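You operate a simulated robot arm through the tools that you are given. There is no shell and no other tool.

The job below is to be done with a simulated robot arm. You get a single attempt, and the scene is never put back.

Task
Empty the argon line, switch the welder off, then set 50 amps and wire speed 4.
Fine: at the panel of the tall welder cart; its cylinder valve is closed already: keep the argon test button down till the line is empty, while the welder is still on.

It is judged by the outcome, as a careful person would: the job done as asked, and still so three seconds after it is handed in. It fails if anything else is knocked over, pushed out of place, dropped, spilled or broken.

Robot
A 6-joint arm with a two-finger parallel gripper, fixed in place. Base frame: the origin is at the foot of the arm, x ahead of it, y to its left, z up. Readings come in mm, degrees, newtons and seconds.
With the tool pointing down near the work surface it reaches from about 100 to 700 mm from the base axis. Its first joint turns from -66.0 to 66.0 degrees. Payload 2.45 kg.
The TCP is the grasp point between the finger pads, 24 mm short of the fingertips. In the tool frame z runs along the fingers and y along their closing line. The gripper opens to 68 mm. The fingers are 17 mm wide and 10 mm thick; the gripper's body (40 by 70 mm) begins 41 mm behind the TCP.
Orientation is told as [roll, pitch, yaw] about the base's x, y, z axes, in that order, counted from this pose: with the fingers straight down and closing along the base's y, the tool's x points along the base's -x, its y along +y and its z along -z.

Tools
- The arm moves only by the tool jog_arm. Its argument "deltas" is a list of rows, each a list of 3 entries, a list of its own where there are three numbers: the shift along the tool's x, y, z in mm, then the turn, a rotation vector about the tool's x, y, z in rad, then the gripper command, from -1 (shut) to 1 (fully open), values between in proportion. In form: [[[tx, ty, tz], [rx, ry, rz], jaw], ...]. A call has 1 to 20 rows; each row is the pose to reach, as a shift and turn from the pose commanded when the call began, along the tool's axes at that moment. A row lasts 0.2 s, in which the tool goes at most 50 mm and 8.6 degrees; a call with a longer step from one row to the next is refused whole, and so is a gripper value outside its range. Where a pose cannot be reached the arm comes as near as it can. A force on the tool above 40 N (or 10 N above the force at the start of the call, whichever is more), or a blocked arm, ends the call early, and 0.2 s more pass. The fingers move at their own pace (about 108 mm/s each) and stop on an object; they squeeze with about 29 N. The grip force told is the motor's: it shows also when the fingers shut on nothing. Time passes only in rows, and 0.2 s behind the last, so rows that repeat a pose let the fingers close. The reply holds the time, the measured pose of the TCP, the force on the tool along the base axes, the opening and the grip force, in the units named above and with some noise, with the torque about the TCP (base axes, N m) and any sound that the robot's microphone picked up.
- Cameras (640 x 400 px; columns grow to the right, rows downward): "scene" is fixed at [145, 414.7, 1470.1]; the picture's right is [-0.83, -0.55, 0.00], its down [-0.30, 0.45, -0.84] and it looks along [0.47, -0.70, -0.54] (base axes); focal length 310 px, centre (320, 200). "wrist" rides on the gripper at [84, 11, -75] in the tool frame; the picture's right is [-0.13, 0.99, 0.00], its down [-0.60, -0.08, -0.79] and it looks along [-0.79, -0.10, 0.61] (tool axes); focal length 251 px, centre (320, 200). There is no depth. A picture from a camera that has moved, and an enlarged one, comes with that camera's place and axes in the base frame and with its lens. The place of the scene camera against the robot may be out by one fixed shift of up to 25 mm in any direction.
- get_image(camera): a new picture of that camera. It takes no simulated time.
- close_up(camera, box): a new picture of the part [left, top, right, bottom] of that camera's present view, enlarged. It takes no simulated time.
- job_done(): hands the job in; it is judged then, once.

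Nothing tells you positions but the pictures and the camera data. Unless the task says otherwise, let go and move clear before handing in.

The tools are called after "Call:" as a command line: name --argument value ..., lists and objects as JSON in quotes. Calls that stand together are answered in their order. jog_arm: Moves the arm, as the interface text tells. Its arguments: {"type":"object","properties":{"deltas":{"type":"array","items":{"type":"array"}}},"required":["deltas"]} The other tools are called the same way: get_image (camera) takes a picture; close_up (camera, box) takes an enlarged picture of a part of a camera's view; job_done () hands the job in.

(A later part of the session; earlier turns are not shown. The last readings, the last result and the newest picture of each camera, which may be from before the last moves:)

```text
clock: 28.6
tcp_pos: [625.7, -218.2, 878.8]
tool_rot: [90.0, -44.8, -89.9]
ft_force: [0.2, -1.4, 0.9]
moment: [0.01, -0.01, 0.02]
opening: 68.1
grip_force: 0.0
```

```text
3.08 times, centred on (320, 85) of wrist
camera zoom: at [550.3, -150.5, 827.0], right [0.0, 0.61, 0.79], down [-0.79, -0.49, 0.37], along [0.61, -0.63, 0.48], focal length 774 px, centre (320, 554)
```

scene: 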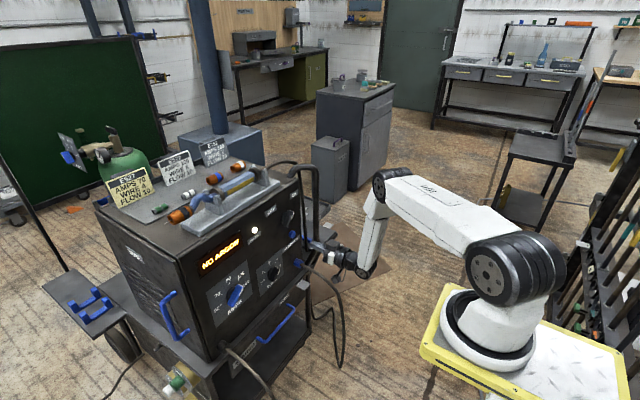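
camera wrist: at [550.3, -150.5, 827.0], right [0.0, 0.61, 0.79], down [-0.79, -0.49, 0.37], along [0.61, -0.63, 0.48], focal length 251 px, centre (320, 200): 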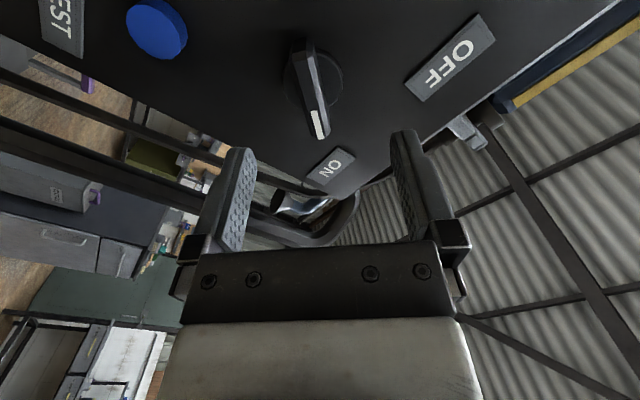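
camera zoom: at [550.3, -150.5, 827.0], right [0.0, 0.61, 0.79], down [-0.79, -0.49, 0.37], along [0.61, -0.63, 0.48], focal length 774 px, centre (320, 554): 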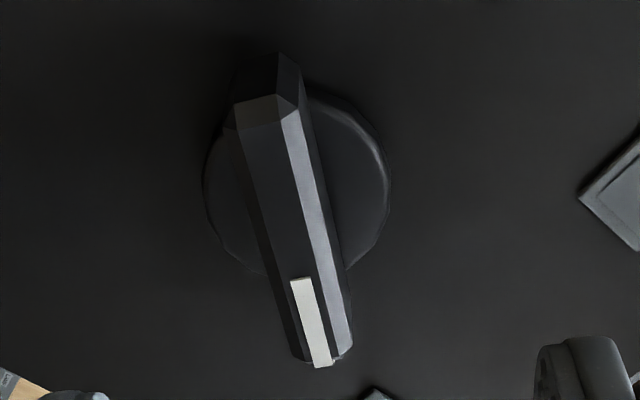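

The bar sits about 4 mm lower-right of my axis. I'll correct that, narrow the jaws to about 32 mm, and approach to just before the knob.

Call:
jog_arm --deltas '[[[1.5, -4.5, 0], [0, 0, 0], -0.06], [[1.5, -4.5, 15], [0, 0, 0], -0.06], [[1.5, -4.5, 30], [0, 0, 0], -0.06], [[1.5, -4.5, 38], [0, 0, 0], -0.06], [[1.5, -4.5, 38], [0, 0, 0], -0.06]]'

Call:
get_image --camera "wrist"

Call:
close_up --camera "wrist" --box '[240, 70, 400, 200]'

Call:
close_up --camera "scene" --box '[260, 190, 340, 250]'

```text
clock: 29.8
tcp_pos: [663.4, -220.9, 874.9]
tool_rot: [90.0, -44.8, -89.9]
ft_force: [-1.1, -0.5, -0.8]
moment: [0.01, -0.01, -0.05]
opening: 31.9
grip_force: 0.0
```

```text
taken
camera wrist: at [588.0, -152.1, 822.5], right [0.0, 0.61, 0.8], down [-0.79, -0.49, 0.37], along [0.61, -0.63, 0.48], focal length 251 px, centre (320, 200)
```

wrist: 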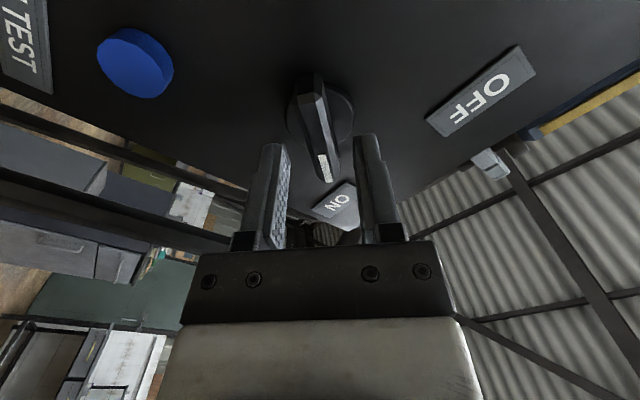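

```text
3.08 times, centred on (320, 135) of wrist
camera zoom: at [588.0, -152.1, 822.5], right [0.0, 0.61, 0.8], down [-0.79, -0.49, 0.37], along [0.61, -0.63, 0.48], focal length 774 px, centre (320, 400)
```

zoom: 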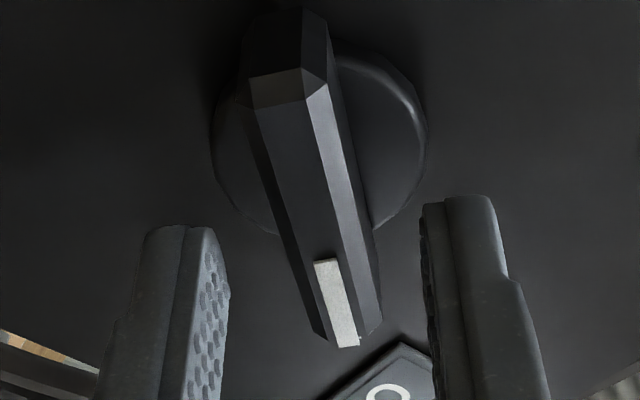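

```text
6.67 times, centred on (300, 220) of scene
camera zoom: at [145.0, 414.7, 1470.1], right [-0.83, -0.55, 0.0], down [-0.3, 0.45, -0.84], along [0.47, -0.7, -0.54], focal length 2063 px, centre (453, 67)
```

zoom: 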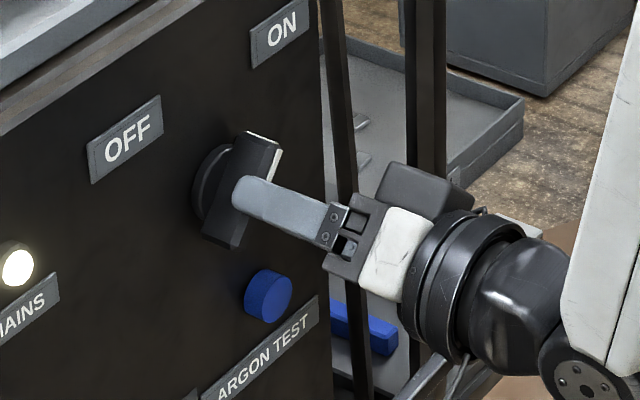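

The knob bar's front face is at x≈683, the disc at ≈710, and the knob axis at (y -217.4, z 872.3), so my jaws are centred across the bar. I'll shift 4 mm along the bar, advance, and close.

Call:
jog_arm --deltas '[[[4.3, 0.6, 5], [0, 0, 0], -0.06], [[4.3, 0.6, 10], [0, 0, 0], -0.06], [[4.3, 0.6, 15.6], [0, 0, 0], -0.06], [[4.3, 0.6, 15.6], [0, 0, 0], -0.06]]'

Call:
close_up --camera "wrist" --box '[240, 80, 400, 210]'

Call:
close_up --camera "scene" --box '[260, 190, 340, 250]'

```text
clock: 30.8
tcp_pos: [678.6, -215.7, 872.8]
tool_rot: [90.0, -44.7, -89.7]
ft_force: [0.0, 0.2, 0.8]
moment: [0.0, -0.04, 0.04]
opening: 31.9
grip_force: 0.2
```

```text
3.08 times, centred on (320, 145) of wrist
camera zoom: at [603.3, -149.1, 820.0], right [0.0, 0.61, 0.8], down [-0.79, -0.49, 0.37], along [0.61, -0.63, 0.48], focal length 774 px, centre (320, 369)
```

zoom: 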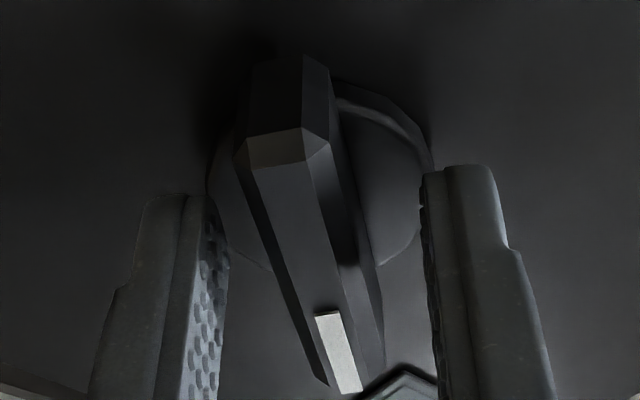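

```text
6.67 times, centred on (300, 220) of scene
camera zoom: at [145.0, 414.7, 1470.1], right [-0.83, -0.55, 0.0], down [-0.3, 0.45, -0.84], along [0.47, -0.7, -0.54], focal length 2063 px, centre (453, 67)
```

zoom: 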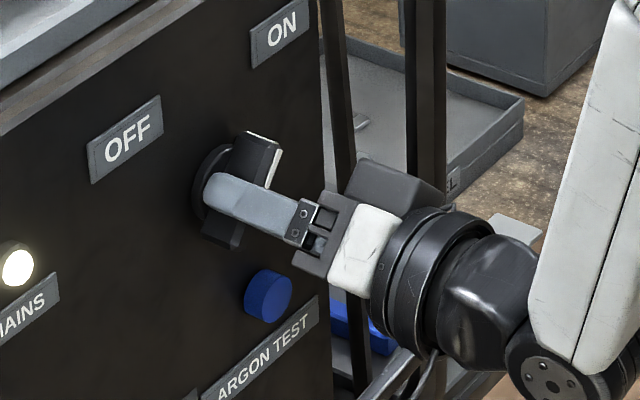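

The jaws straddle the bar with both tips just short of the disc. Closing now.

Call:
jog_arm --deltas '[[[0, 0, 0], [0, 0, 0], -0.5], [[0, 0, 0], [0, 0, 0], -1], [[0, 0, 0], [0, 0, 0], -1], [[0, 0, 0], [0, 0, 0], -1]]'

Call:
close_up --camera "wrist" --box '[240, 80, 400, 210]'

```text
clock: 31.8
tcp_pos: [678.2, -217.2, 872.0]
tool_rot: [89.8, -44.7, -89.8]
ft_force: [5.4, -6.9, -7.8]
moment: [-0.55, 0.04, -0.12]
opening: 15.0
grip_force: 34.4
```

```text
3.08 times, centred on (320, 145) of wrist
camera zoom: at [603.1, -149.6, 819.6], right [0.0, 0.61, 0.8], down [-0.79, -0.49, 0.37], along [0.61, -0.63, 0.48], focal length 774 px, centre (320, 369)
```

zoom: 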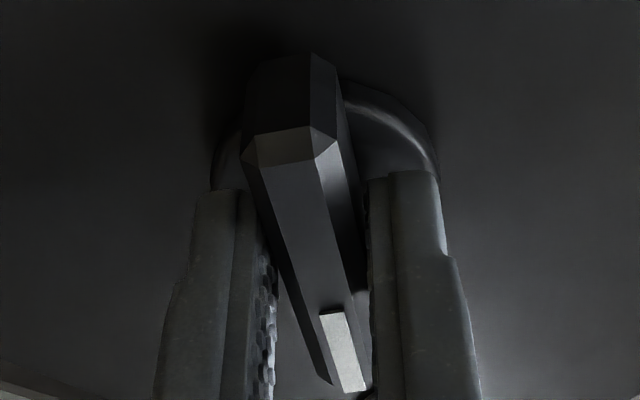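

Gripped at 15 mm wide; the small side load says the axis is about 1.6 mm off, so I'll shift that while turning the knob counter-clockwise toward OFF.

Call:
jog_arm --deltas '[[[0, -1.6, 0], [0, 0, -0.07], -1], [[0, -1.6, 0], [0, 0, -0.21], -1], [[0, -1.6, 0], [0, 0, -0.35], -1], [[0, -1.6, 0], [0, 0, -0.49], -1], [[0, -1.6, 0], [0, 0, -0.63], -1], [[0, -1.6, 0], [0, 0, -0.77], -1], [[0, -1.6, 0], [0, 0, -0.91], -1], [[0, -1.6, 0], [0, 0, -1.05], -1], [[0, -1.6, 0], [0, 0, -1.19], -1], [[0, -1.6, 0], [0, 0, -1.33], -1], [[0, -1.6, 0], [0, 0, -1.47], -1], [[0, -1.6, 0], [0, 0, -1.571], -1], [[0, -1.6, 0], [0, 0, -1.571], -1]]'

Call:
get_image --camera "wrist"

Call:
close_up --camera "scene" --box '[180, 180, 340, 290]'

```text
clock: 34.6
tcp_pos: [679.2, -222.7, 871.9]
tool_rot: [-90.2, -45.2, 89.7]
ft_force: [-3.3, -26.4, 3.8]
moment: [0.7, 0.24, -0.11]
opening: 14.7
grip_force: 34.3
```

```text
taken
camera wrist: at [603.0, -272.3, 804.0], right [0.01, 0.79, -0.61], down [-0.79, 0.38, 0.48], along [0.61, 0.48, 0.63], focal length 251 px, centre (320, 200)
```

wrist: 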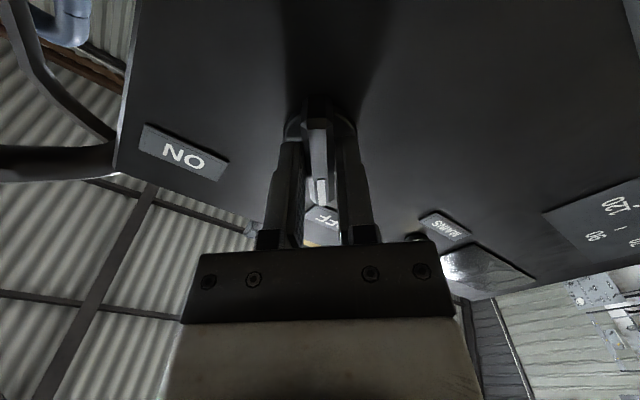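

```text
3.64 times, centred on (260, 235) of scene
camera zoom: at [144.9, 414.0, 1470.3], right [-0.83, -0.55, 0.0], down [-0.3, 0.45, -0.84], along [0.47, -0.7, -0.54], focal length 1126 px, centre (538, 73)
```

zoom: 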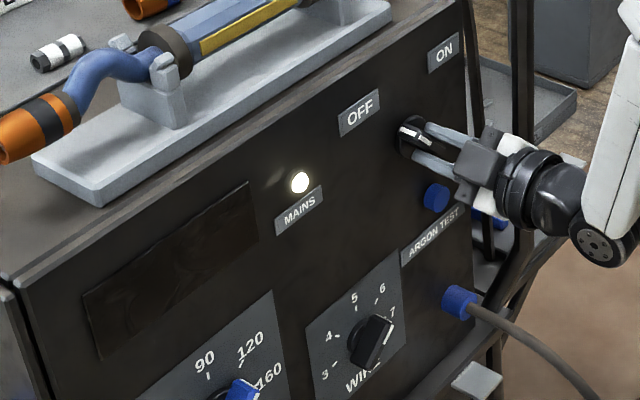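

The display went dark. The side load shows the true knob axis is near (y -220, z 874.7), so I'll recentre on it before judging the knob angle and the lamp.

Call:
jog_arm --deltas '[[[0, -2.2, 0], [0, 0, 0], -1], [[0, -4.4, 0], [0, 0, 0], -1], [[0, -4.4, 0], [0, 0, 0], -1]]'

Call:
close_up --camera "scene" --box '[240, 190, 320, 250]'

Call:
close_up --camera "wrist" --box '[240, 80, 400, 240]'

```text
clock: 35.4
tcp_pos: [678.6, -221.9, 872.4]
tool_rot: [-89.8, -45.4, 89.8]
ft_force: [7.3, -23.1, -10.2]
moment: [0.6, -0.06, -0.18]
opening: 14.5
grip_force: 33.8
```

```text
6.67 times, centred on (280, 220) of scene
camera zoom: at [145.4, 414.1, 1470.2], right [-0.83, -0.55, 0.0], down [-0.3, 0.45, -0.84], along [0.47, -0.7, -0.54], focal length 2063 px, centre (587, 67)
```

zoom: 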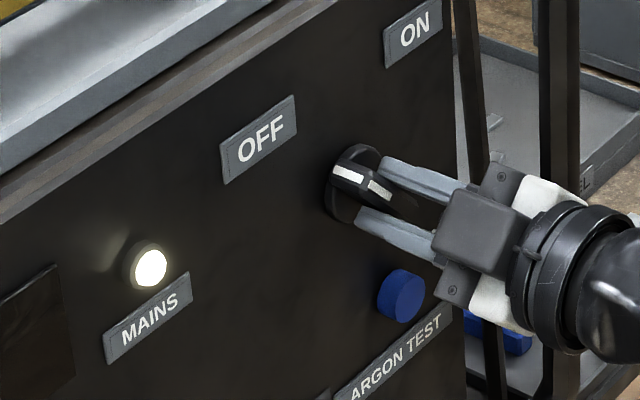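

```text
2.50 times, centred on (320, 160) of wrist
camera zoom: at [602.7, -272.6, 804.7], right [0.0, 0.8, -0.6], down [-0.79, 0.37, 0.49], along [0.61, 0.48, 0.63], focal length 629 px, centre (320, 300)
```

zoom: 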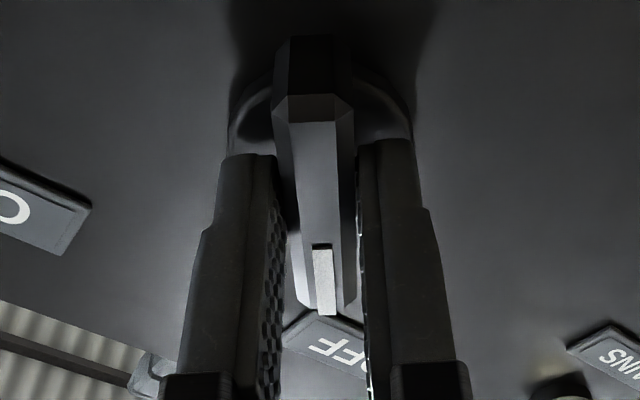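

The bar points straight at OFF. I'll open the jaws and check that the knob stays there.

Call:
jog_arm --deltas '[[[0, 0, 0], [0, 0, 0], -0.3], [[0, 0, 0], [0, 0, 0], 0.0], [[0, 0, -10], [0, 0, 0], 0.0], [[0, 0, -40], [0, 0, 0], 0.0], [[0, 0, -60], [0, 0, 0], 0.0], [[0, 0, -60], [0, 0, 0], 0.0]]'

Call:
get_image --camera "wrist"

Call:
close_up --camera "scene" --box '[180, 180, 340, 290]'

Call:
close_up --camera "scene" --box '[250, 190, 320, 240]'

```text
clock: 36.8
tcp_pos: [619.9, -220.8, 873.7]
tool_rot: [-90.0, -45.2, 90.2]
ft_force: [0.1, 0.1, -0.1]
moment: [0.01, 0.03, 0.02]
opening: 33.9
grip_force: 0.1
```

```text
taken
camera wrist: at [543.4, -271.9, 806.0], right [0.0, 0.8, -0.61], down [-0.79, 0.37, 0.48], along [0.61, 0.48, 0.63], focal length 251 px, centre (320, 200)
```

wrist: 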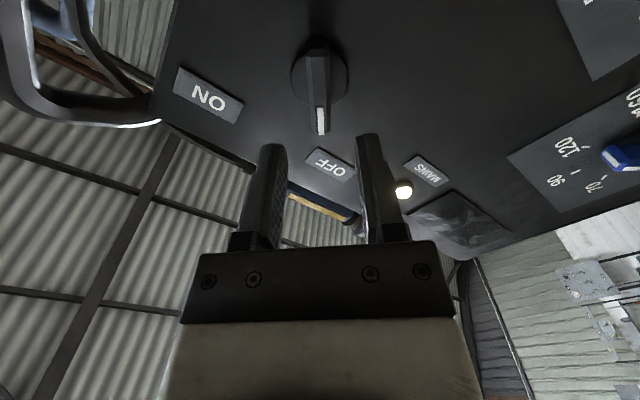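

```text
3.64 times, centred on (260, 235) of scene
camera zoom: at [145.0, 414.7, 1470.1], right [-0.83, -0.55, 0.0], down [-0.3, 0.45, -0.84], along [0.47, -0.7, -0.54], focal length 1126 px, centre (538, 73)
```

zoom: 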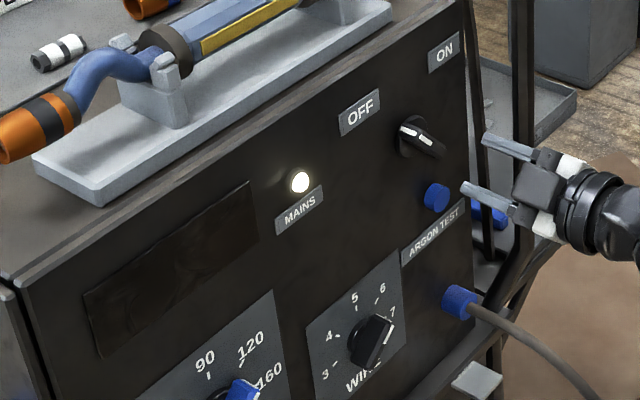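

```text
8.00 times, centred on (285, 215) of scene
camera zoom: at [145.0, 414.7, 1470.1], right [-0.83, -0.55, 0.0], down [-0.3, 0.45, -0.84], along [0.47, -0.7, -0.54], focal length 2476 px, centre (600, 80)
```

zoom: 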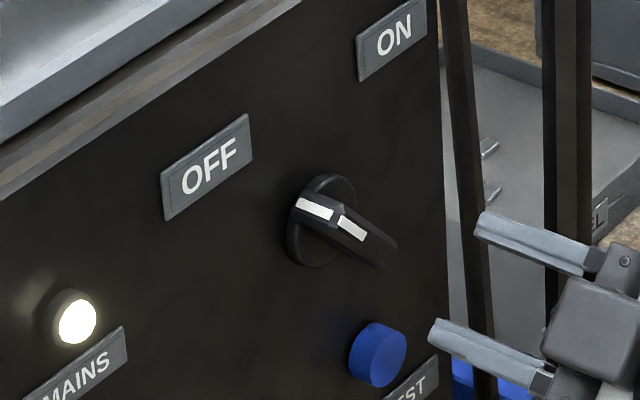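

The mains knob points at OFF and the panel display is dark; the MAINS lamp seems only to show the supply is present. Next I'll move across to AMPS and roll to match its bar at about 40°.

Call:
jog_arm --deltas '[[[-8, 22.2, -20], [0, 0, 0.138], 0.3], [[-15.9, 44.5, -20], [0, 0, 0.276], 0.3], [[-23.9, 66.7, -20], [0, 0, 0.414], 0.3], [[-31.8, 89, -20], [0, 0, 0.552], 0.3], [[-39.8, 111.2, -20], [0, 0, 0.69], 0.3], [[-47.8, 133.5, -20], [0, 0, 0.829], 0.3], [[-55.7, 155.7, -20], [0, 0, 0.967], 0.3], [[-63.7, 177.9, -20], [0, 0, 1.105], 0.3], [[-71.6, 200.2, -20], [0, 0, 1.243], 0.3], [[-79.6, 222.4, -20], [0, 0, 1.381], 0.3], [[-87.5, 244.7, -20], [0, 0, 1.52], 0.3], [[-95.5, 266.9, -20], [0, 0, 1.658], 0.3], [[-95.5, 266.9, -20], [0, 0, 1.658], 0.3]]'

Call:
get_image --camera "wrist"

Call:
get_image --camera "scene"

```text
clock: 39.6
tcp_pos: [597.6, 35.9, 754.6]
tool_rot: [90.1, -39.6, -89.9]
ft_force: [0.0, 0.9, 1.1]
moment: [0.0, 0.0, -0.01]
opening: 44.1
grip_force: 0.1
```

```text
taken
camera wrist: at [522.4, 107.9, 708.3], right [0.0, 0.53, 0.85], down [-0.79, -0.52, 0.33], along [0.61, -0.67, 0.42], focal length 251 px, centre (320, 200)
```

wrist: 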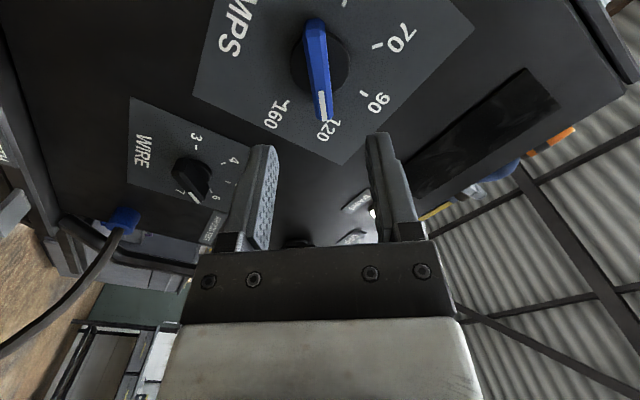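

```text
taken
```

scene: 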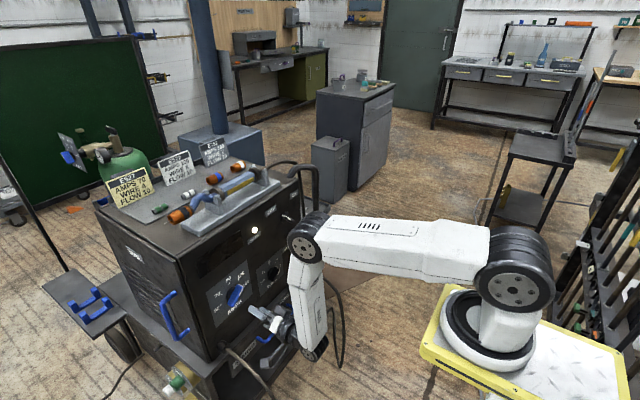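

Call:
close_up --camera "wrist" --box '[240, 0, 400, 150]'

```text
2.67 times, centred on (320, 75) of wrist
camera zoom: at [522.4, 107.9, 708.3], right [0.0, 0.53, 0.85], down [-0.79, -0.52, 0.33], along [0.61, -0.67, 0.42], focal length 670 px, centre (320, 533)
```

zoom: 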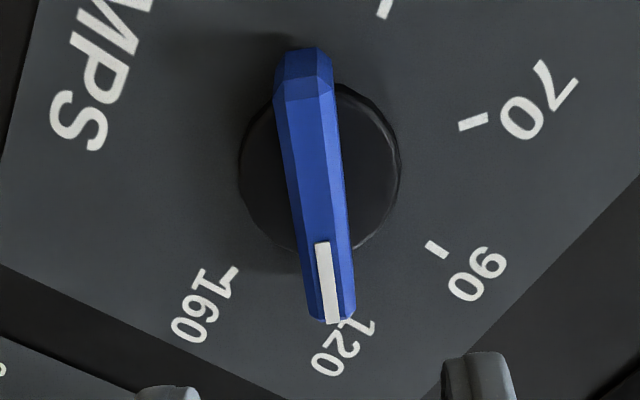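

The AMPS bar is at about 39°, pointing to 120, with its axis near (y 36.3, z 752.7). I'll approach partway with narrower jaws and check alignment.

Call:
jog_arm --deltas '[[[1.5, -1.2, 20], [0, 0, 0], 0.0], [[1.5, -1.2, 45], [0, 0, 0], 0.0], [[1.5, -1.2, 60], [0, 0, 0], 0.0], [[1.5, -1.2, 60], [0, 0, 0], 0.0]]'

Call:
close_up --camera "wrist" --box '[230, 40, 410, 200]'

Call:
close_up --camera "scene" --box '[200, 260, 300, 340]'

```text
clock: 40.6
tcp_pos: [657.7, 35.4, 751.8]
tool_rot: [89.9, -39.7, -89.9]
ft_force: [0.1, -0.7, 0.2]
moment: [0.03, -0.01, 0.03]
opening: 34.3
grip_force: 0.2
```

```text
2.50 times, centred on (320, 120) of wrist
camera zoom: at [582.0, 108.2, 706.1], right [0.0, 0.54, 0.84], down [-0.79, -0.52, 0.33], along [0.61, -0.67, 0.42], focal length 629 px, centre (320, 400)
```

zoom: 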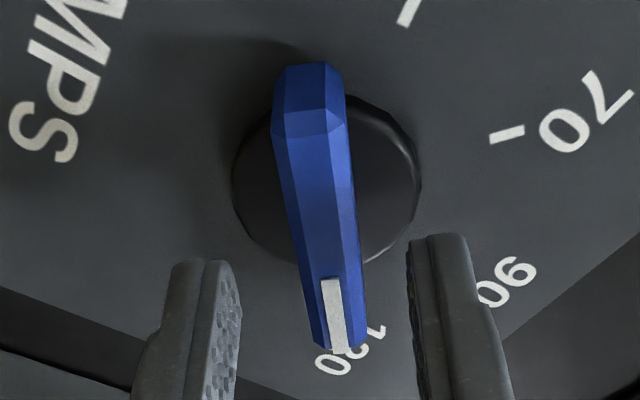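

```text
5.00 times, centred on (250, 300) of scene
camera zoom: at [145.0, 414.7, 1470.1], right [-0.83, -0.55, 0.0], down [-0.3, 0.45, -0.84], along [0.47, -0.7, -0.54], focal length 1548 px, centre (670, -300)
```

zoom: 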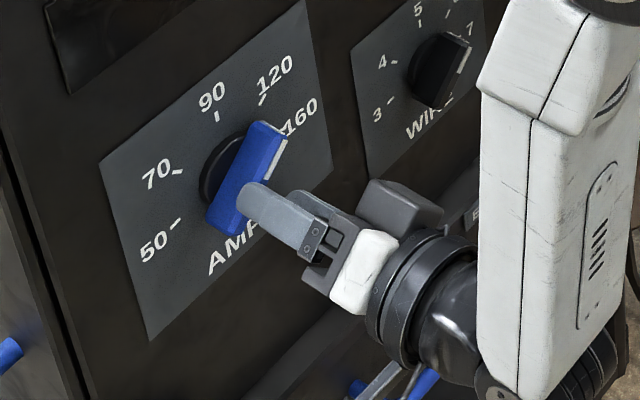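

Alignment is within about 1.5 mm. I'll trim, advance to straddle the bar, and close.

Call:
jog_arm --deltas '[[[-1, 1, 7], [0, 0, 0], 0.0], [[-1, 1, 14], [0, 0, 0], 0.0], [[-1, 1, 21.5], [0, 0, 0], 0.0], [[-1, 1, 21.5], [0, 0, 0], 0.0]]'

Call:
close_up --camera "wrist" --box '[230, 60, 410, 220]'

Call:
jog_arm --deltas '[[[0, 0, 0], [0, 0, 0], -0.5], [[0, 0, 0], [0, 0, 0], -1], [[0, 0, 0], [0, 0, 0], -1], [[0, 0, 0], [0, 0, 0], -1]]'

Call:
close_up --camera "wrist" --box '[230, 60, 410, 220]'

```text
clock: 41.6
tcp_pos: [680.0, 36.6, 753.5]
tool_rot: [89.9, -39.8, -89.8]
ft_force: [0.4, -0.5, 0.4]
moment: [-0.01, 0.01, 0.01]
opening: 34.1
grip_force: 0.1
```

```text
2.50 times, centred on (320, 140) of wrist
camera zoom: at [604.1, 108.1, 707.5], right [0.0, 0.54, 0.84], down [-0.79, -0.52, 0.33], along [0.61, -0.67, 0.42], focal length 629 px, centre (320, 350)
```

zoom: 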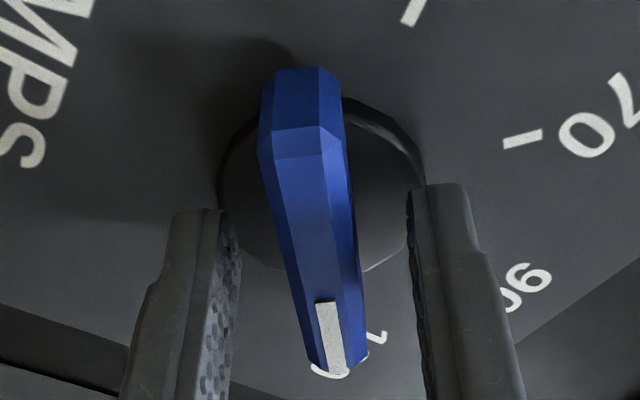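

```text
clock: 42.6
tcp_pos: [679.4, 36.3, 754.8]
tool_rot: [90.0, -39.8, -89.8]
ft_force: [1.3, -0.2, -0.5]
moment: [-0.01, 0.01, -0.11]
opening: 13.4
grip_force: 32.8
```

```text
2.50 times, centred on (320, 140) of wrist
camera zoom: at [604.0, 108.1, 707.5], right [0.0, 0.53, 0.84], down [-0.79, -0.52, 0.33], along [0.61, -0.67, 0.42], focal length 629 px, centre (320, 350)
```

zoom: 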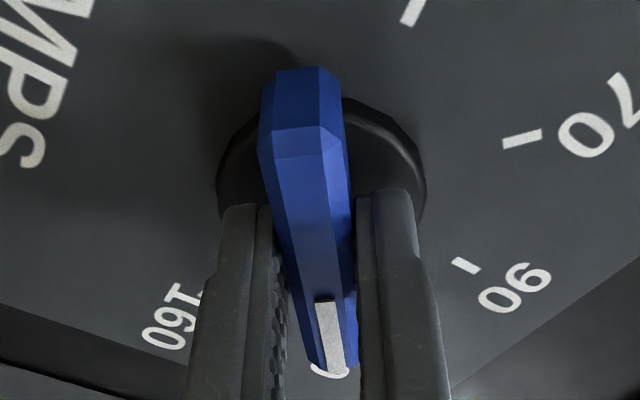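

Clean grip with almost no side load. I'll turn counter-clockwise 50° first (to 90) and check the loads before going on.

Call:
jog_arm --deltas '[[[0, 0, 0], [0, 0, -0.1], -1], [[0, 0, 0], [0, 0, -0.22], -1], [[0, 0, 0], [0, 0, -0.35], -1], [[0, 0, 0], [0, 0, -0.48], -1], [[0, 0, 0], [0, 0, -0.61], -1], [[0, 0, 0], [0, 0, -0.74], -1], [[0, 0, 0], [0, 0, -0.873], -1], [[0, 0, 0], [0, 0, -0.873], -1]]'

Call:
close_up --camera "scene" --box '[200, 260, 300, 340]'

Call:
get_image --camera "wrist"

```text
clock: 44.4
tcp_pos: [679.6, 35.3, 753.8]
tool_rot: [39.8, -89.9, -39.7]
ft_force: [14.5, -11.8, -11.9]
moment: [0.04, 0.72, -0.17]
opening: 13.4
grip_force: 33.6
```

```text
5.00 times, centred on (250, 300) of scene
camera zoom: at [145.7, 414.5, 1470.1], right [-0.83, -0.55, 0.0], down [-0.3, 0.45, -0.84], along [0.47, -0.7, -0.54], focal length 1548 px, centre (670, -300)
```

zoom: 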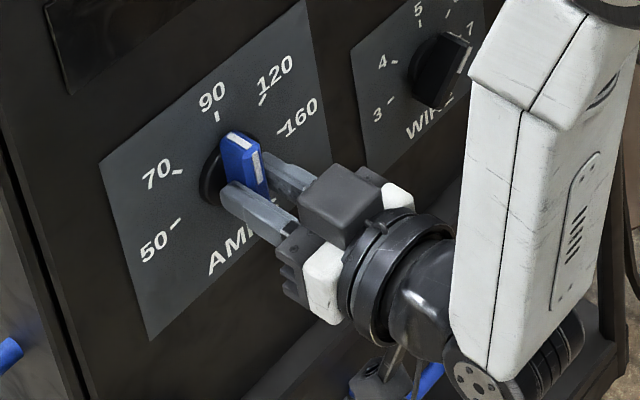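

```text
taken
camera wrist: at [604.0, 46.5, 668.3], right [0.0, 0.99, 0.13], down [-0.79, -0.08, 0.61], along [0.61, -0.1, 0.78], focal length 251 px, centre (320, 200)
```

wrist: 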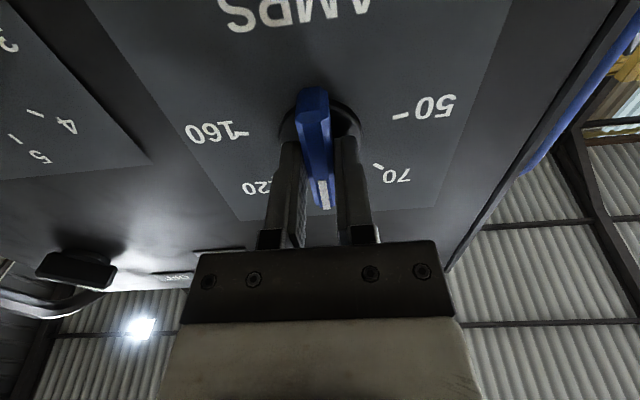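

The knob points to 90 and a mild side load says the axis is about 2 mm to the right. I'll recentre and continue another 50° to 70.

Call:
jog_arm --deltas '[[[-1, -1.8, 0], [0, 0, 0], -1], [[-1, -1.8, 0], [0, 0, -0.1], -1], [[-1, -1.8, 0], [0, 0, -0.22], -1], [[-1, -1.8, 0], [0, 0, -0.35], -1], [[-1, -1.8, 0], [0, 0, -0.48], -1], [[-1, -1.8, 0], [0, 0, -0.61], -1], [[-1, -1.8, 0], [0, 0, -0.74], -1], [[-1, -1.8, 0], [0, 0, -0.873], -1], [[-1, -1.8, 0], [0, 0, -0.873], -1]]'

Call:
close_up --camera "scene" --box '[200, 260, 300, 340]'

Call:
get_image --camera "wrist"

```text
clock: 46.4
tcp_pos: [678.4, 33.8, 753.6]
tool_rot: [-89.9, -40.1, 90.0]
ft_force: [-0.4, -7.2, -10.5]
moment: [-0.02, 0.52, -0.85]
opening: 13.6
grip_force: 33.3
```

```text
5.00 times, centred on (250, 300) of scene
camera zoom: at [145.3, 414.6, 1470.1], right [-0.83, -0.55, 0.0], down [-0.3, 0.45, -0.84], along [0.47, -0.7, -0.54], focal length 1548 px, centre (670, -300)
```

zoom: 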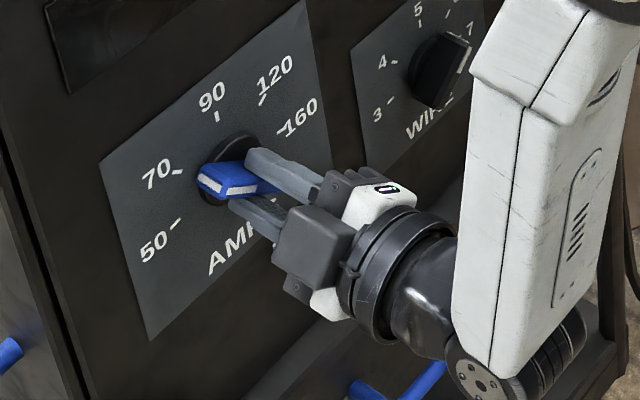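

```text
taken
camera wrist: at [603.7, -23.1, 690.9], right [0.0, 0.74, -0.68], down [-0.79, 0.41, 0.45], along [0.61, 0.54, 0.58], focal length 251 px, centre (320, 200)
```

wrist: 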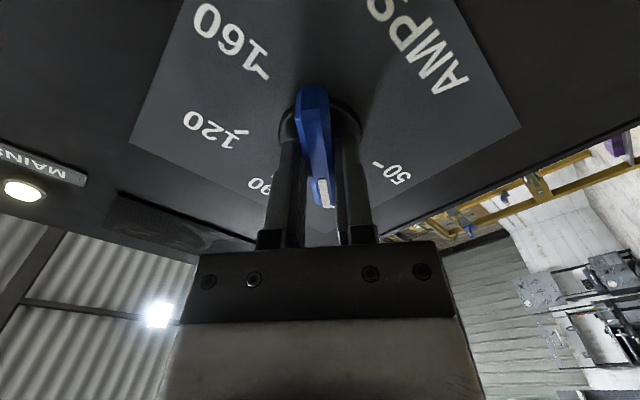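

The knob points to 70 with low cross load. Turning the last 50° to reach 50.

Call:
jog_arm --deltas '[[[0, 0, 0], [0, 0, -0.1], -1], [[0, 0, 0], [0, 0, -0.22], -1], [[0, 0, 0], [0, 0, -0.35], -1], [[0, 0, 0], [0, 0, -0.48], -1], [[0, 0, 0], [0, 0, -0.61], -1], [[0, 0, 0], [0, 0, -0.74], -1], [[0, 0, 0], [0, 0, -0.875], -1], [[0, 0, 0], [0, 0, -0.875], -1], [[0, 0, 0], [0, 0, -0.875], -1]]'

Call:
close_up --camera "scene" --box '[200, 260, 300, 340]'

Call:
get_image --camera "wrist"

```text
clock: 48.4
tcp_pos: [678.7, 34.0, 755.7]
tool_rot: [-90.1, 10.0, 90.0]
ft_force: [-16.7, -16.9, 5.7]
moment: [0.04, -0.04, -0.26]
opening: 13.2
grip_force: 33.0
```

```text
5.00 times, centred on (250, 300) of scene
camera zoom: at [144.5, 414.3, 1470.2], right [-0.83, -0.55, 0.0], down [-0.3, 0.45, -0.84], along [0.47, -0.7, -0.54], focal length 1548 px, centre (670, -300)
```

zoom: 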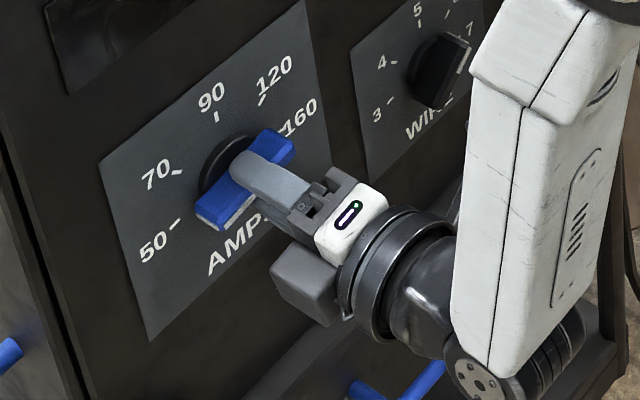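

```text
taken
camera wrist: at [603.9, -50.5, 757.8], right [0.0, -0.04, -1.0], down [-0.79, 0.61, -0.03], along [0.61, 0.79, -0.03], focal length 251 px, centre (320, 200)
```

wrist: 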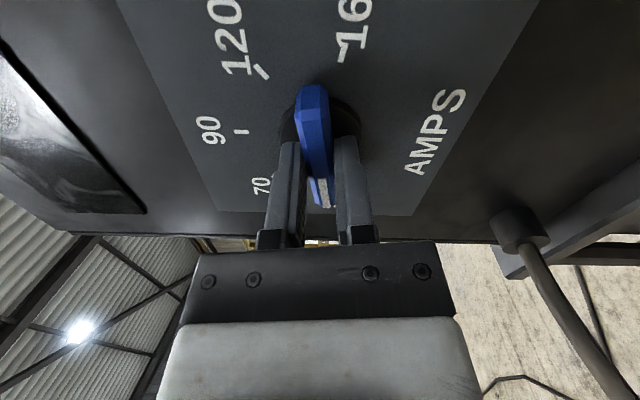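

The bar is now at about 190°, in line with the 50 tick. I'll open the jaws, back off and inspect.

Call:
jog_arm --deltas '[[[0, 0, 0], [0, 0, 0], -0.3], [[0, 0, 0], [0, 0, 0], 0.0], [[0, 0, -10], [0, 0, 0], 0.0], [[0, 0, -40], [0, 0, 0], 0.0], [[0, 0, -80], [0, 0, 0], 0.0], [[0, 0, -80], [0, 0, 0], 0.0]]'

Call:
get_image --camera "wrist"

Call:
close_up --camera "scene" --box '[200, 250, 300, 330]'

Call:
close_up --camera "wrist" --box '[230, 0, 400, 150]'

```text
clock: 49.8
tcp_pos: [598.1, 34.8, 753.7]
tool_rot: [-89.9, 10.0, 90.1]
ft_force: [0.1, 0.8, 0.3]
moment: [0.01, -0.02, -0.01]
opening: 33.9
grip_force: 0.0
```

```text
taken
camera wrist: at [523.6, -50.0, 757.3], right [0.0, -0.04, -1.0], down [-0.79, 0.61, -0.03], along [0.61, 0.79, -0.03], focal length 251 px, centre (320, 200)
```

wrist: 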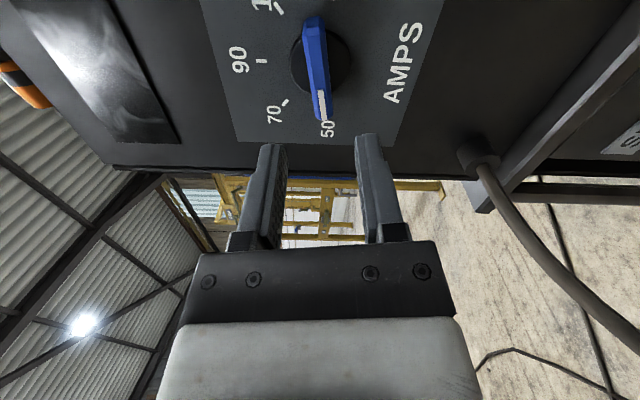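

```text
5.00 times, centred on (250, 290) of scene
camera zoom: at [145.0, 414.7, 1470.1], right [-0.83, -0.55, 0.0], down [-0.3, 0.45, -0.84], along [0.47, -0.7, -0.54], focal length 1548 px, centre (670, -250)
```

zoom: 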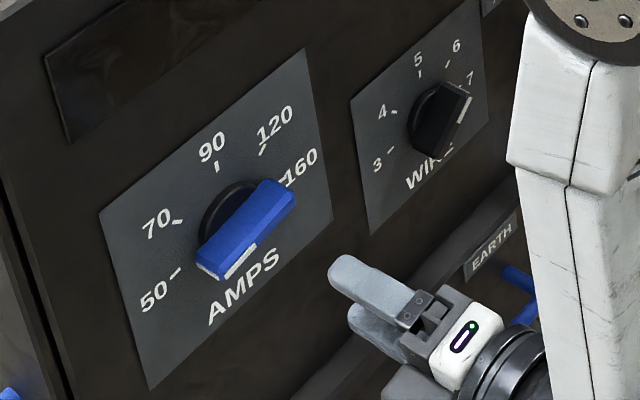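

```text
2.67 times, centred on (315, 75) of wrist
camera zoom: at [523.6, -50.0, 757.3], right [0.0, -0.04, -1.0], down [-0.79, 0.61, -0.03], along [0.61, 0.79, -0.03], focal length 670 px, centre (333, 533)
```

zoom: 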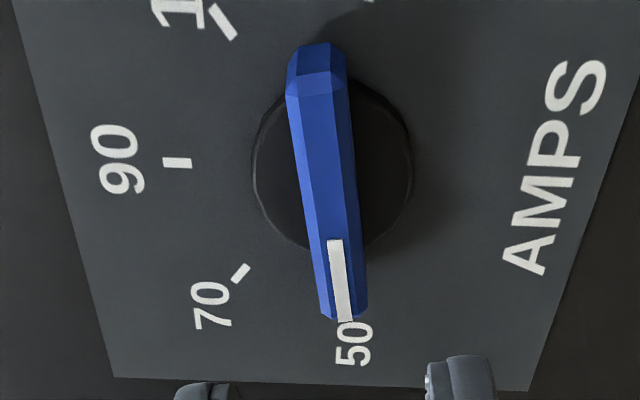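

AMPS points squarely at 50. Next I'll move to WIRE, rolling the long way back through the camera-down side to match its bar at about 40°.

Call:
jog_arm --deltas '[[[8.1, 4.47, 0], [0, 0, 0.1378], 0.0], [[16.2, 8.94, 0], [0, 0, 0.2756], 0.0], [[24.3, 13.4, 0], [0, 0, 0.4134], 0.0], [[32.4, 17.9, 0], [0, 0, 0.5512], 0.0], [[40.5, 22.3, 0], [0, 0, 0.689], 0.0], [[48.6, 26.8, 0], [0, 0, 0.8268], 0.0], [[56.7, 31.3, 0], [0, 0, 0.9646], 0.0], [[64.8, 35.7, 0], [0, 0, 1.1024], 0.0], [[72.9, 40.2, 0], [0, 0, 1.2402], 0.0], [[81, 44.7, 0], [0, 0, 1.378], 0.0], [[89.1, 49.1, 0], [0, 0, 1.5158], 0.0], [[97.2, 53.6, 0], [0, 0, 1.6536], 0.0], [[105.3, 58.1, 0], [0, 0, 1.7914], 0.0], [[113.4, 62.6, 0], [0, 0, 1.9292], 0.0], [[121.5, 67, 0], [0, 0, 2.067], 0.0], [[129.6, 71.5, 0], [0, 0, 2.2048], 0.0], [[137.7, 76, 0], [0, 0, 2.3426], 0.0], [[145.8, 80.4, 0], [0, 0, 2.4804], 0.0], [[153.9, 84.9, 0], [0, 0, 2.618], 0.0], [[153.9, 84.9, 0], [0, 0, 2.618], 0.0]]'

Call:
get_image --camera "wrist"

Call:
close_up --camera "wrist" --box '[240, 0, 400, 150]'

Call:
get_image --camera "scene"

```text
clock: 54.0
tcp_pos: [600.1, -132.5, 697.4]
tool_rot: [90.0, -39.7, -89.9]
ft_force: [0.1, -0.5, -0.6]
moment: [0.04, 0.03, 0.0]
opening: 33.9
grip_force: 0.2
```

```text
taken
camera wrist: at [524.4, -60.1, 651.0], right [0.0, 0.54, 0.84], down [-0.79, -0.52, 0.33], along [0.61, -0.67, 0.42], focal length 251 px, centre (320, 200)
```

wrist: 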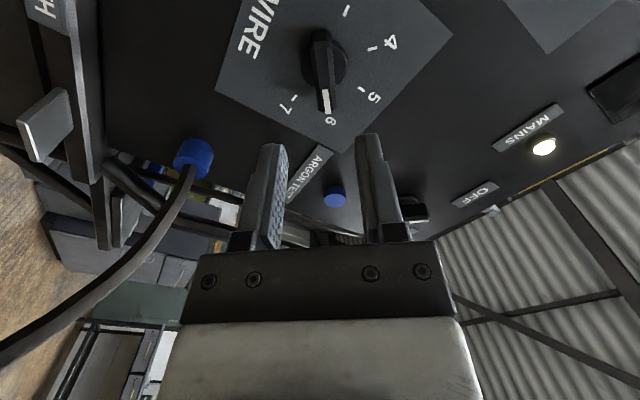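

```text
2.67 times, centred on (320, 75) of wrist
camera zoom: at [524.4, -60.1, 651.0], right [0.0, 0.54, 0.84], down [-0.79, -0.52, 0.33], along [0.61, -0.67, 0.42], focal length 670 px, centre (320, 533)
```

zoom: 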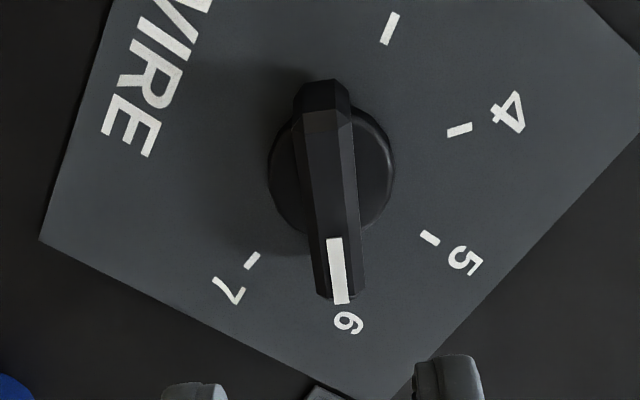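

```text
taken
```

scene: 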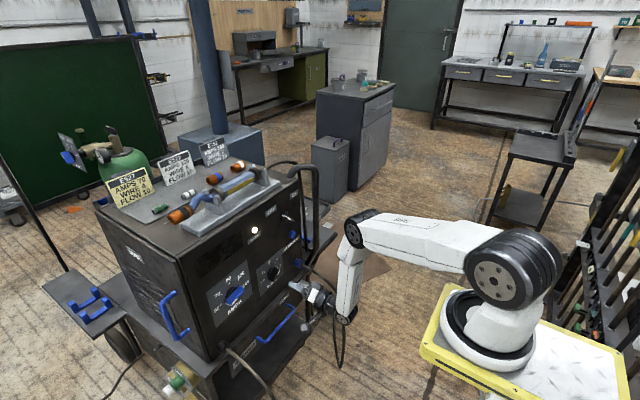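

WIRE's pointer is at 6, with its axis near (y -130.8, z 698.9). I'll trim by 2 mm and approach.

Call:
jog_arm --deltas '[[[0.4, 2.2, 20], [0, 0, 0], 0.0], [[0.4, 2.2, 40], [0, 0, 0], 0.0], [[0.4, 2.2, 57], [0, 0, 0], 0.0], [[0.4, 2.2, 57], [0, 0, 0], 0.0]]'

Call:
close_up --camera "wrist" --box '[230, 40, 410, 200]'

Call:
close_up --camera "scene" --box '[240, 230, 340, 320]'

```text
clock: 55.0
tcp_pos: [657.5, -131.4, 699.9]
tool_rot: [90.0, -39.9, -89.8]
ft_force: [0.9, -0.4, -0.5]
moment: [0.01, -0.01, 0.01]
opening: 33.7
grip_force: 0.0
```

```text
2.50 times, centred on (320, 120) of wrist
camera zoom: at [582.0, -58.8, 652.7], right [0.0, 0.54, 0.84], down [-0.79, -0.52, 0.33], along [0.61, -0.67, 0.43], focal length 629 px, centre (320, 400)
```

zoom: 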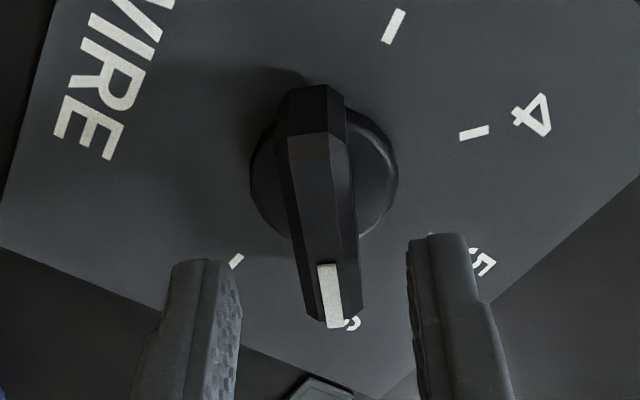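

```text
4.44 times, centred on (290, 275) of scene
camera zoom: at [145.0, 414.7, 1470.1], right [-0.83, -0.55, 0.0], down [-0.3, 0.45, -0.84], along [0.47, -0.7, -0.54], focal length 1376 px, centre (453, -133)
```

zoom: 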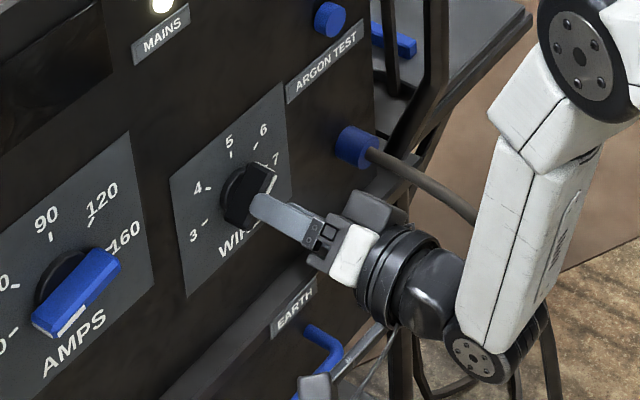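

Alignment is good. I'll advance to straddle the bar and close.

Call:
jog_arm --deltas '[[[1, 0.4, 7], [0, 0, 0], 0.0], [[1, 0.4, 14], [0, 0, 0], 0.0], [[1, 0.4, 21.5], [0, 0, 0], 0.0], [[1, 0.4, 21.5], [0, 0, 0], 0.0]]'

Call:
jog_arm --deltas '[[[0, 0, 0], [0, 0, 0], -0.5], [[0, 0, 0], [0, 0, 0], -1], [[0, 0, 0], [0, 0, 0], -1], [[0, 0, 0], [0, 0, 0], -1]]'

Call:
close_up --camera "wrist" --box '[230, 60, 410, 220]'

```text
clock: 56.0
tcp_pos: [678.8, -129.2, 699.6]
tool_rot: [89.9, -39.9, -89.8]
ft_force: [-0.1, 0.1, -1.0]
moment: [0.02, -0.03, 0.02]
opening: 33.9
grip_force: 0.0
```

```text
clock: 57.0
tcp_pos: [679.5, -129.1, 699.5]
tool_rot: [90.1, -39.9, -89.8]
ft_force: [-3.9, 5.4, 5.5]
moment: [-0.01, -0.11, -0.28]
opening: 13.4
grip_force: 33.6
```

```text
2.50 times, centred on (320, 140) of wrist
camera zoom: at [603.4, -57.5, 652.5], right [0.0, 0.54, 0.84], down [-0.79, -0.52, 0.33], along [0.61, -0.67, 0.43], focal length 629 px, centre (320, 350)
```

zoom: 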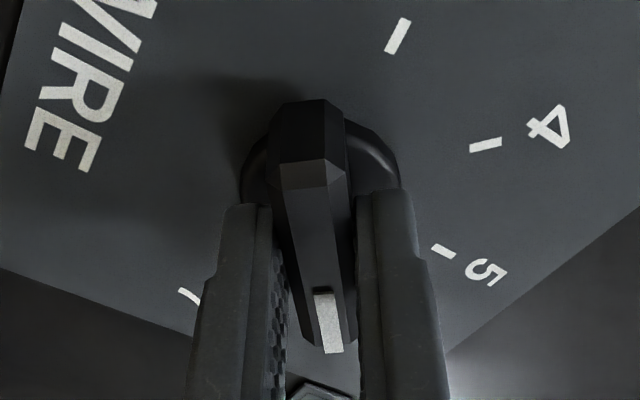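

Gripped. I'll turn counter-clockwise 50° (to 5) with a slight recentre, then check the loads.

Call:
jog_arm --deltas '[[[-1, 1.2, 0], [0, 0, -0.05], -1], [[-1, 1.2, 0], [0, 0, -0.18], -1], [[-1, 1.2, 0], [0, 0, -0.32], -1], [[-1, 1.2, 0], [0, 0, -0.46], -1], [[-1, 1.2, 0], [0, 0, -0.6], -1], [[-1, 1.2, 0], [0, 0, -0.74], -1], [[-1, 1.2, 0], [0, 0, -0.873], -1], [[-1, 1.2, 0], [0, 0, -0.873], -1]]'

Call:
close_up --camera "scene" --box '[240, 230, 340, 320]'

```text
clock: 58.8
tcp_pos: [678.0, -130.6, 699.0]
tool_rot: [-6.1, -89.9, 6.1]
ft_force: [11.8, -10.3, -18.8]
moment: [-0.04, 0.4, -0.2]
opening: 13.6
grip_force: 33.4
```

```text
4.44 times, centred on (290, 275) of scene
camera zoom: at [145.7, 414.4, 1470.1], right [-0.83, -0.55, 0.0], down [-0.3, 0.45, -0.84], along [0.47, -0.7, -0.54], focal length 1376 px, centre (453, -133)
```

zoom: 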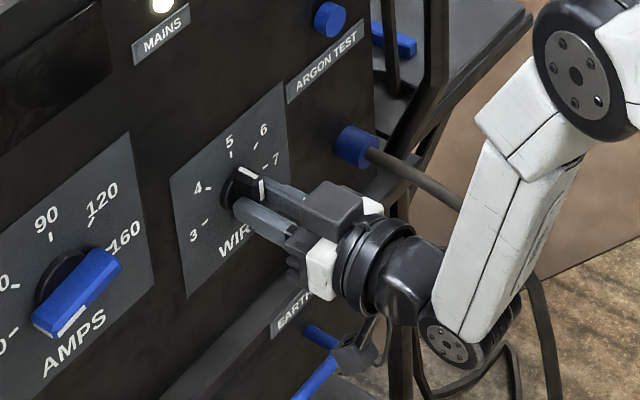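

WIRE is at 5. I'll recentre for the side load and turn the last 50° to 4.

Call:
jog_arm --deltas '[[[0, -1.5, 0], [0, 0, -0.05], -1], [[0, -1.5, 0], [0, 0, -0.18], -1], [[0, -1.5, 0], [0, 0, -0.32], -1], [[0, -1.5, 0], [0, 0, -0.46], -1], [[0, -1.5, 0], [0, 0, -0.6], -1], [[0, -1.5, 0], [0, 0, -0.74], -1], [[0, -1.5, 0], [0, 0, -0.873], -1], [[0, -1.5, 0], [0, 0, -0.873], -1], [[0, -1.5, 0], [0, 0, -0.873], -1]]'

Call:
close_up --camera "scene" --box '[240, 230, 340, 320]'

Call:
get_image --camera "wrist"

```text
clock: 60.8
tcp_pos: [678.5, -129.6, 699.6]
tool_rot: [-89.8, -40.0, 89.9]
ft_force: [-3.4, -2.5, -12.3]
moment: [0.01, 0.26, -0.49]
opening: 13.6
grip_force: 33.6
```

```text
4.44 times, centred on (290, 275) of scene
camera zoom: at [145.2, 414.6, 1470.1], right [-0.83, -0.55, 0.0], down [-0.3, 0.45, -0.84], along [0.47, -0.7, -0.54], focal length 1376 px, centre (453, -133)
```

zoom: 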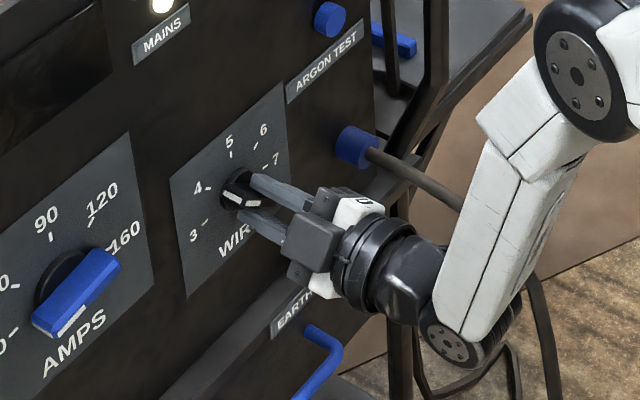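

```text
taken
camera wrist: at [603.0, -187.7, 636.4], right [0.0, 0.74, -0.68], down [-0.79, 0.41, 0.45], along [0.61, 0.54, 0.58], focal length 251 px, centre (320, 200)
```

wrist: 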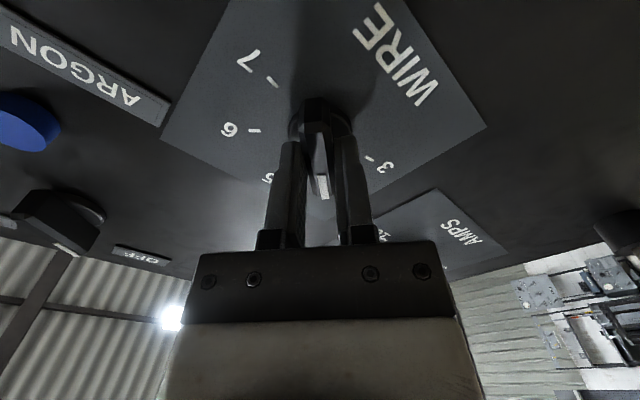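

Tool roll reads 320°, so the bar is at about 140°, on 4. I'll release, back off straight, and inspect.

Call:
jog_arm --deltas '[[[0, 0, 0], [0, 0, 0], -0.3], [[0, 0, 0], [0, 0, 0], 0.0], [[0, 0, -10], [0, 0, 0], 0.0], [[0, 0, -40], [0, 0, 0], 0.0], [[0, 0, -80], [0, 0, 0], 0.0], [[0, 0, -80], [0, 0, 0], 0.0]]'

Call:
close_up --camera "wrist" --box '[240, 0, 400, 150]'

Call:
close_up --camera "scene" --box '[180, 200, 340, 310]'

```text
clock: 62.2
tcp_pos: [598.1, -131.3, 700.0]
tool_rot: [-90.0, -40.0, 90.2]
ft_force: [0.3, 0.4, 0.6]
moment: [-0.01, 0.0, -0.02]
opening: 34.1
grip_force: 0.1
```

```text
2.67 times, centred on (320, 75) of wrist
camera zoom: at [523.3, -187.9, 636.7], right [0.0, 0.74, -0.68], down [-0.79, 0.41, 0.45], along [0.61, 0.54, 0.58], focal length 670 px, centre (320, 533)
```

zoom: 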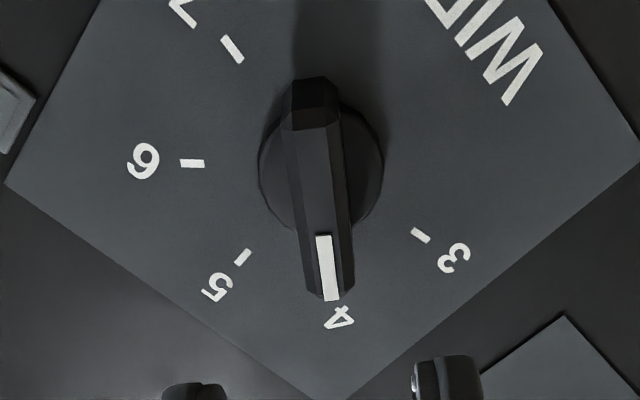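

```text
3.64 times, centred on (260, 255) of scene
camera zoom: at [145.0, 414.7, 1470.1], right [-0.83, -0.55, 0.0], down [-0.3, 0.45, -0.84], along [0.47, -0.7, -0.54], focal length 1126 px, centre (538, 0)
```

zoom: 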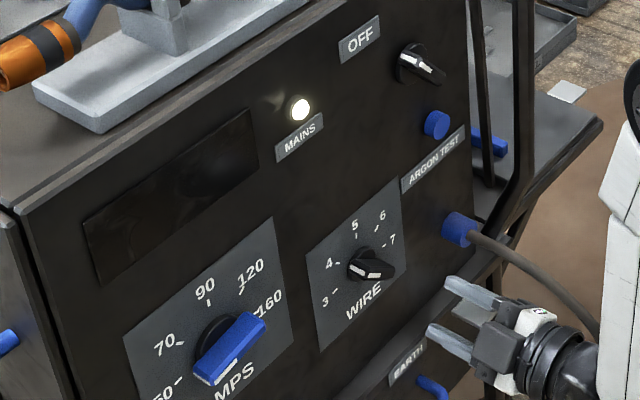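

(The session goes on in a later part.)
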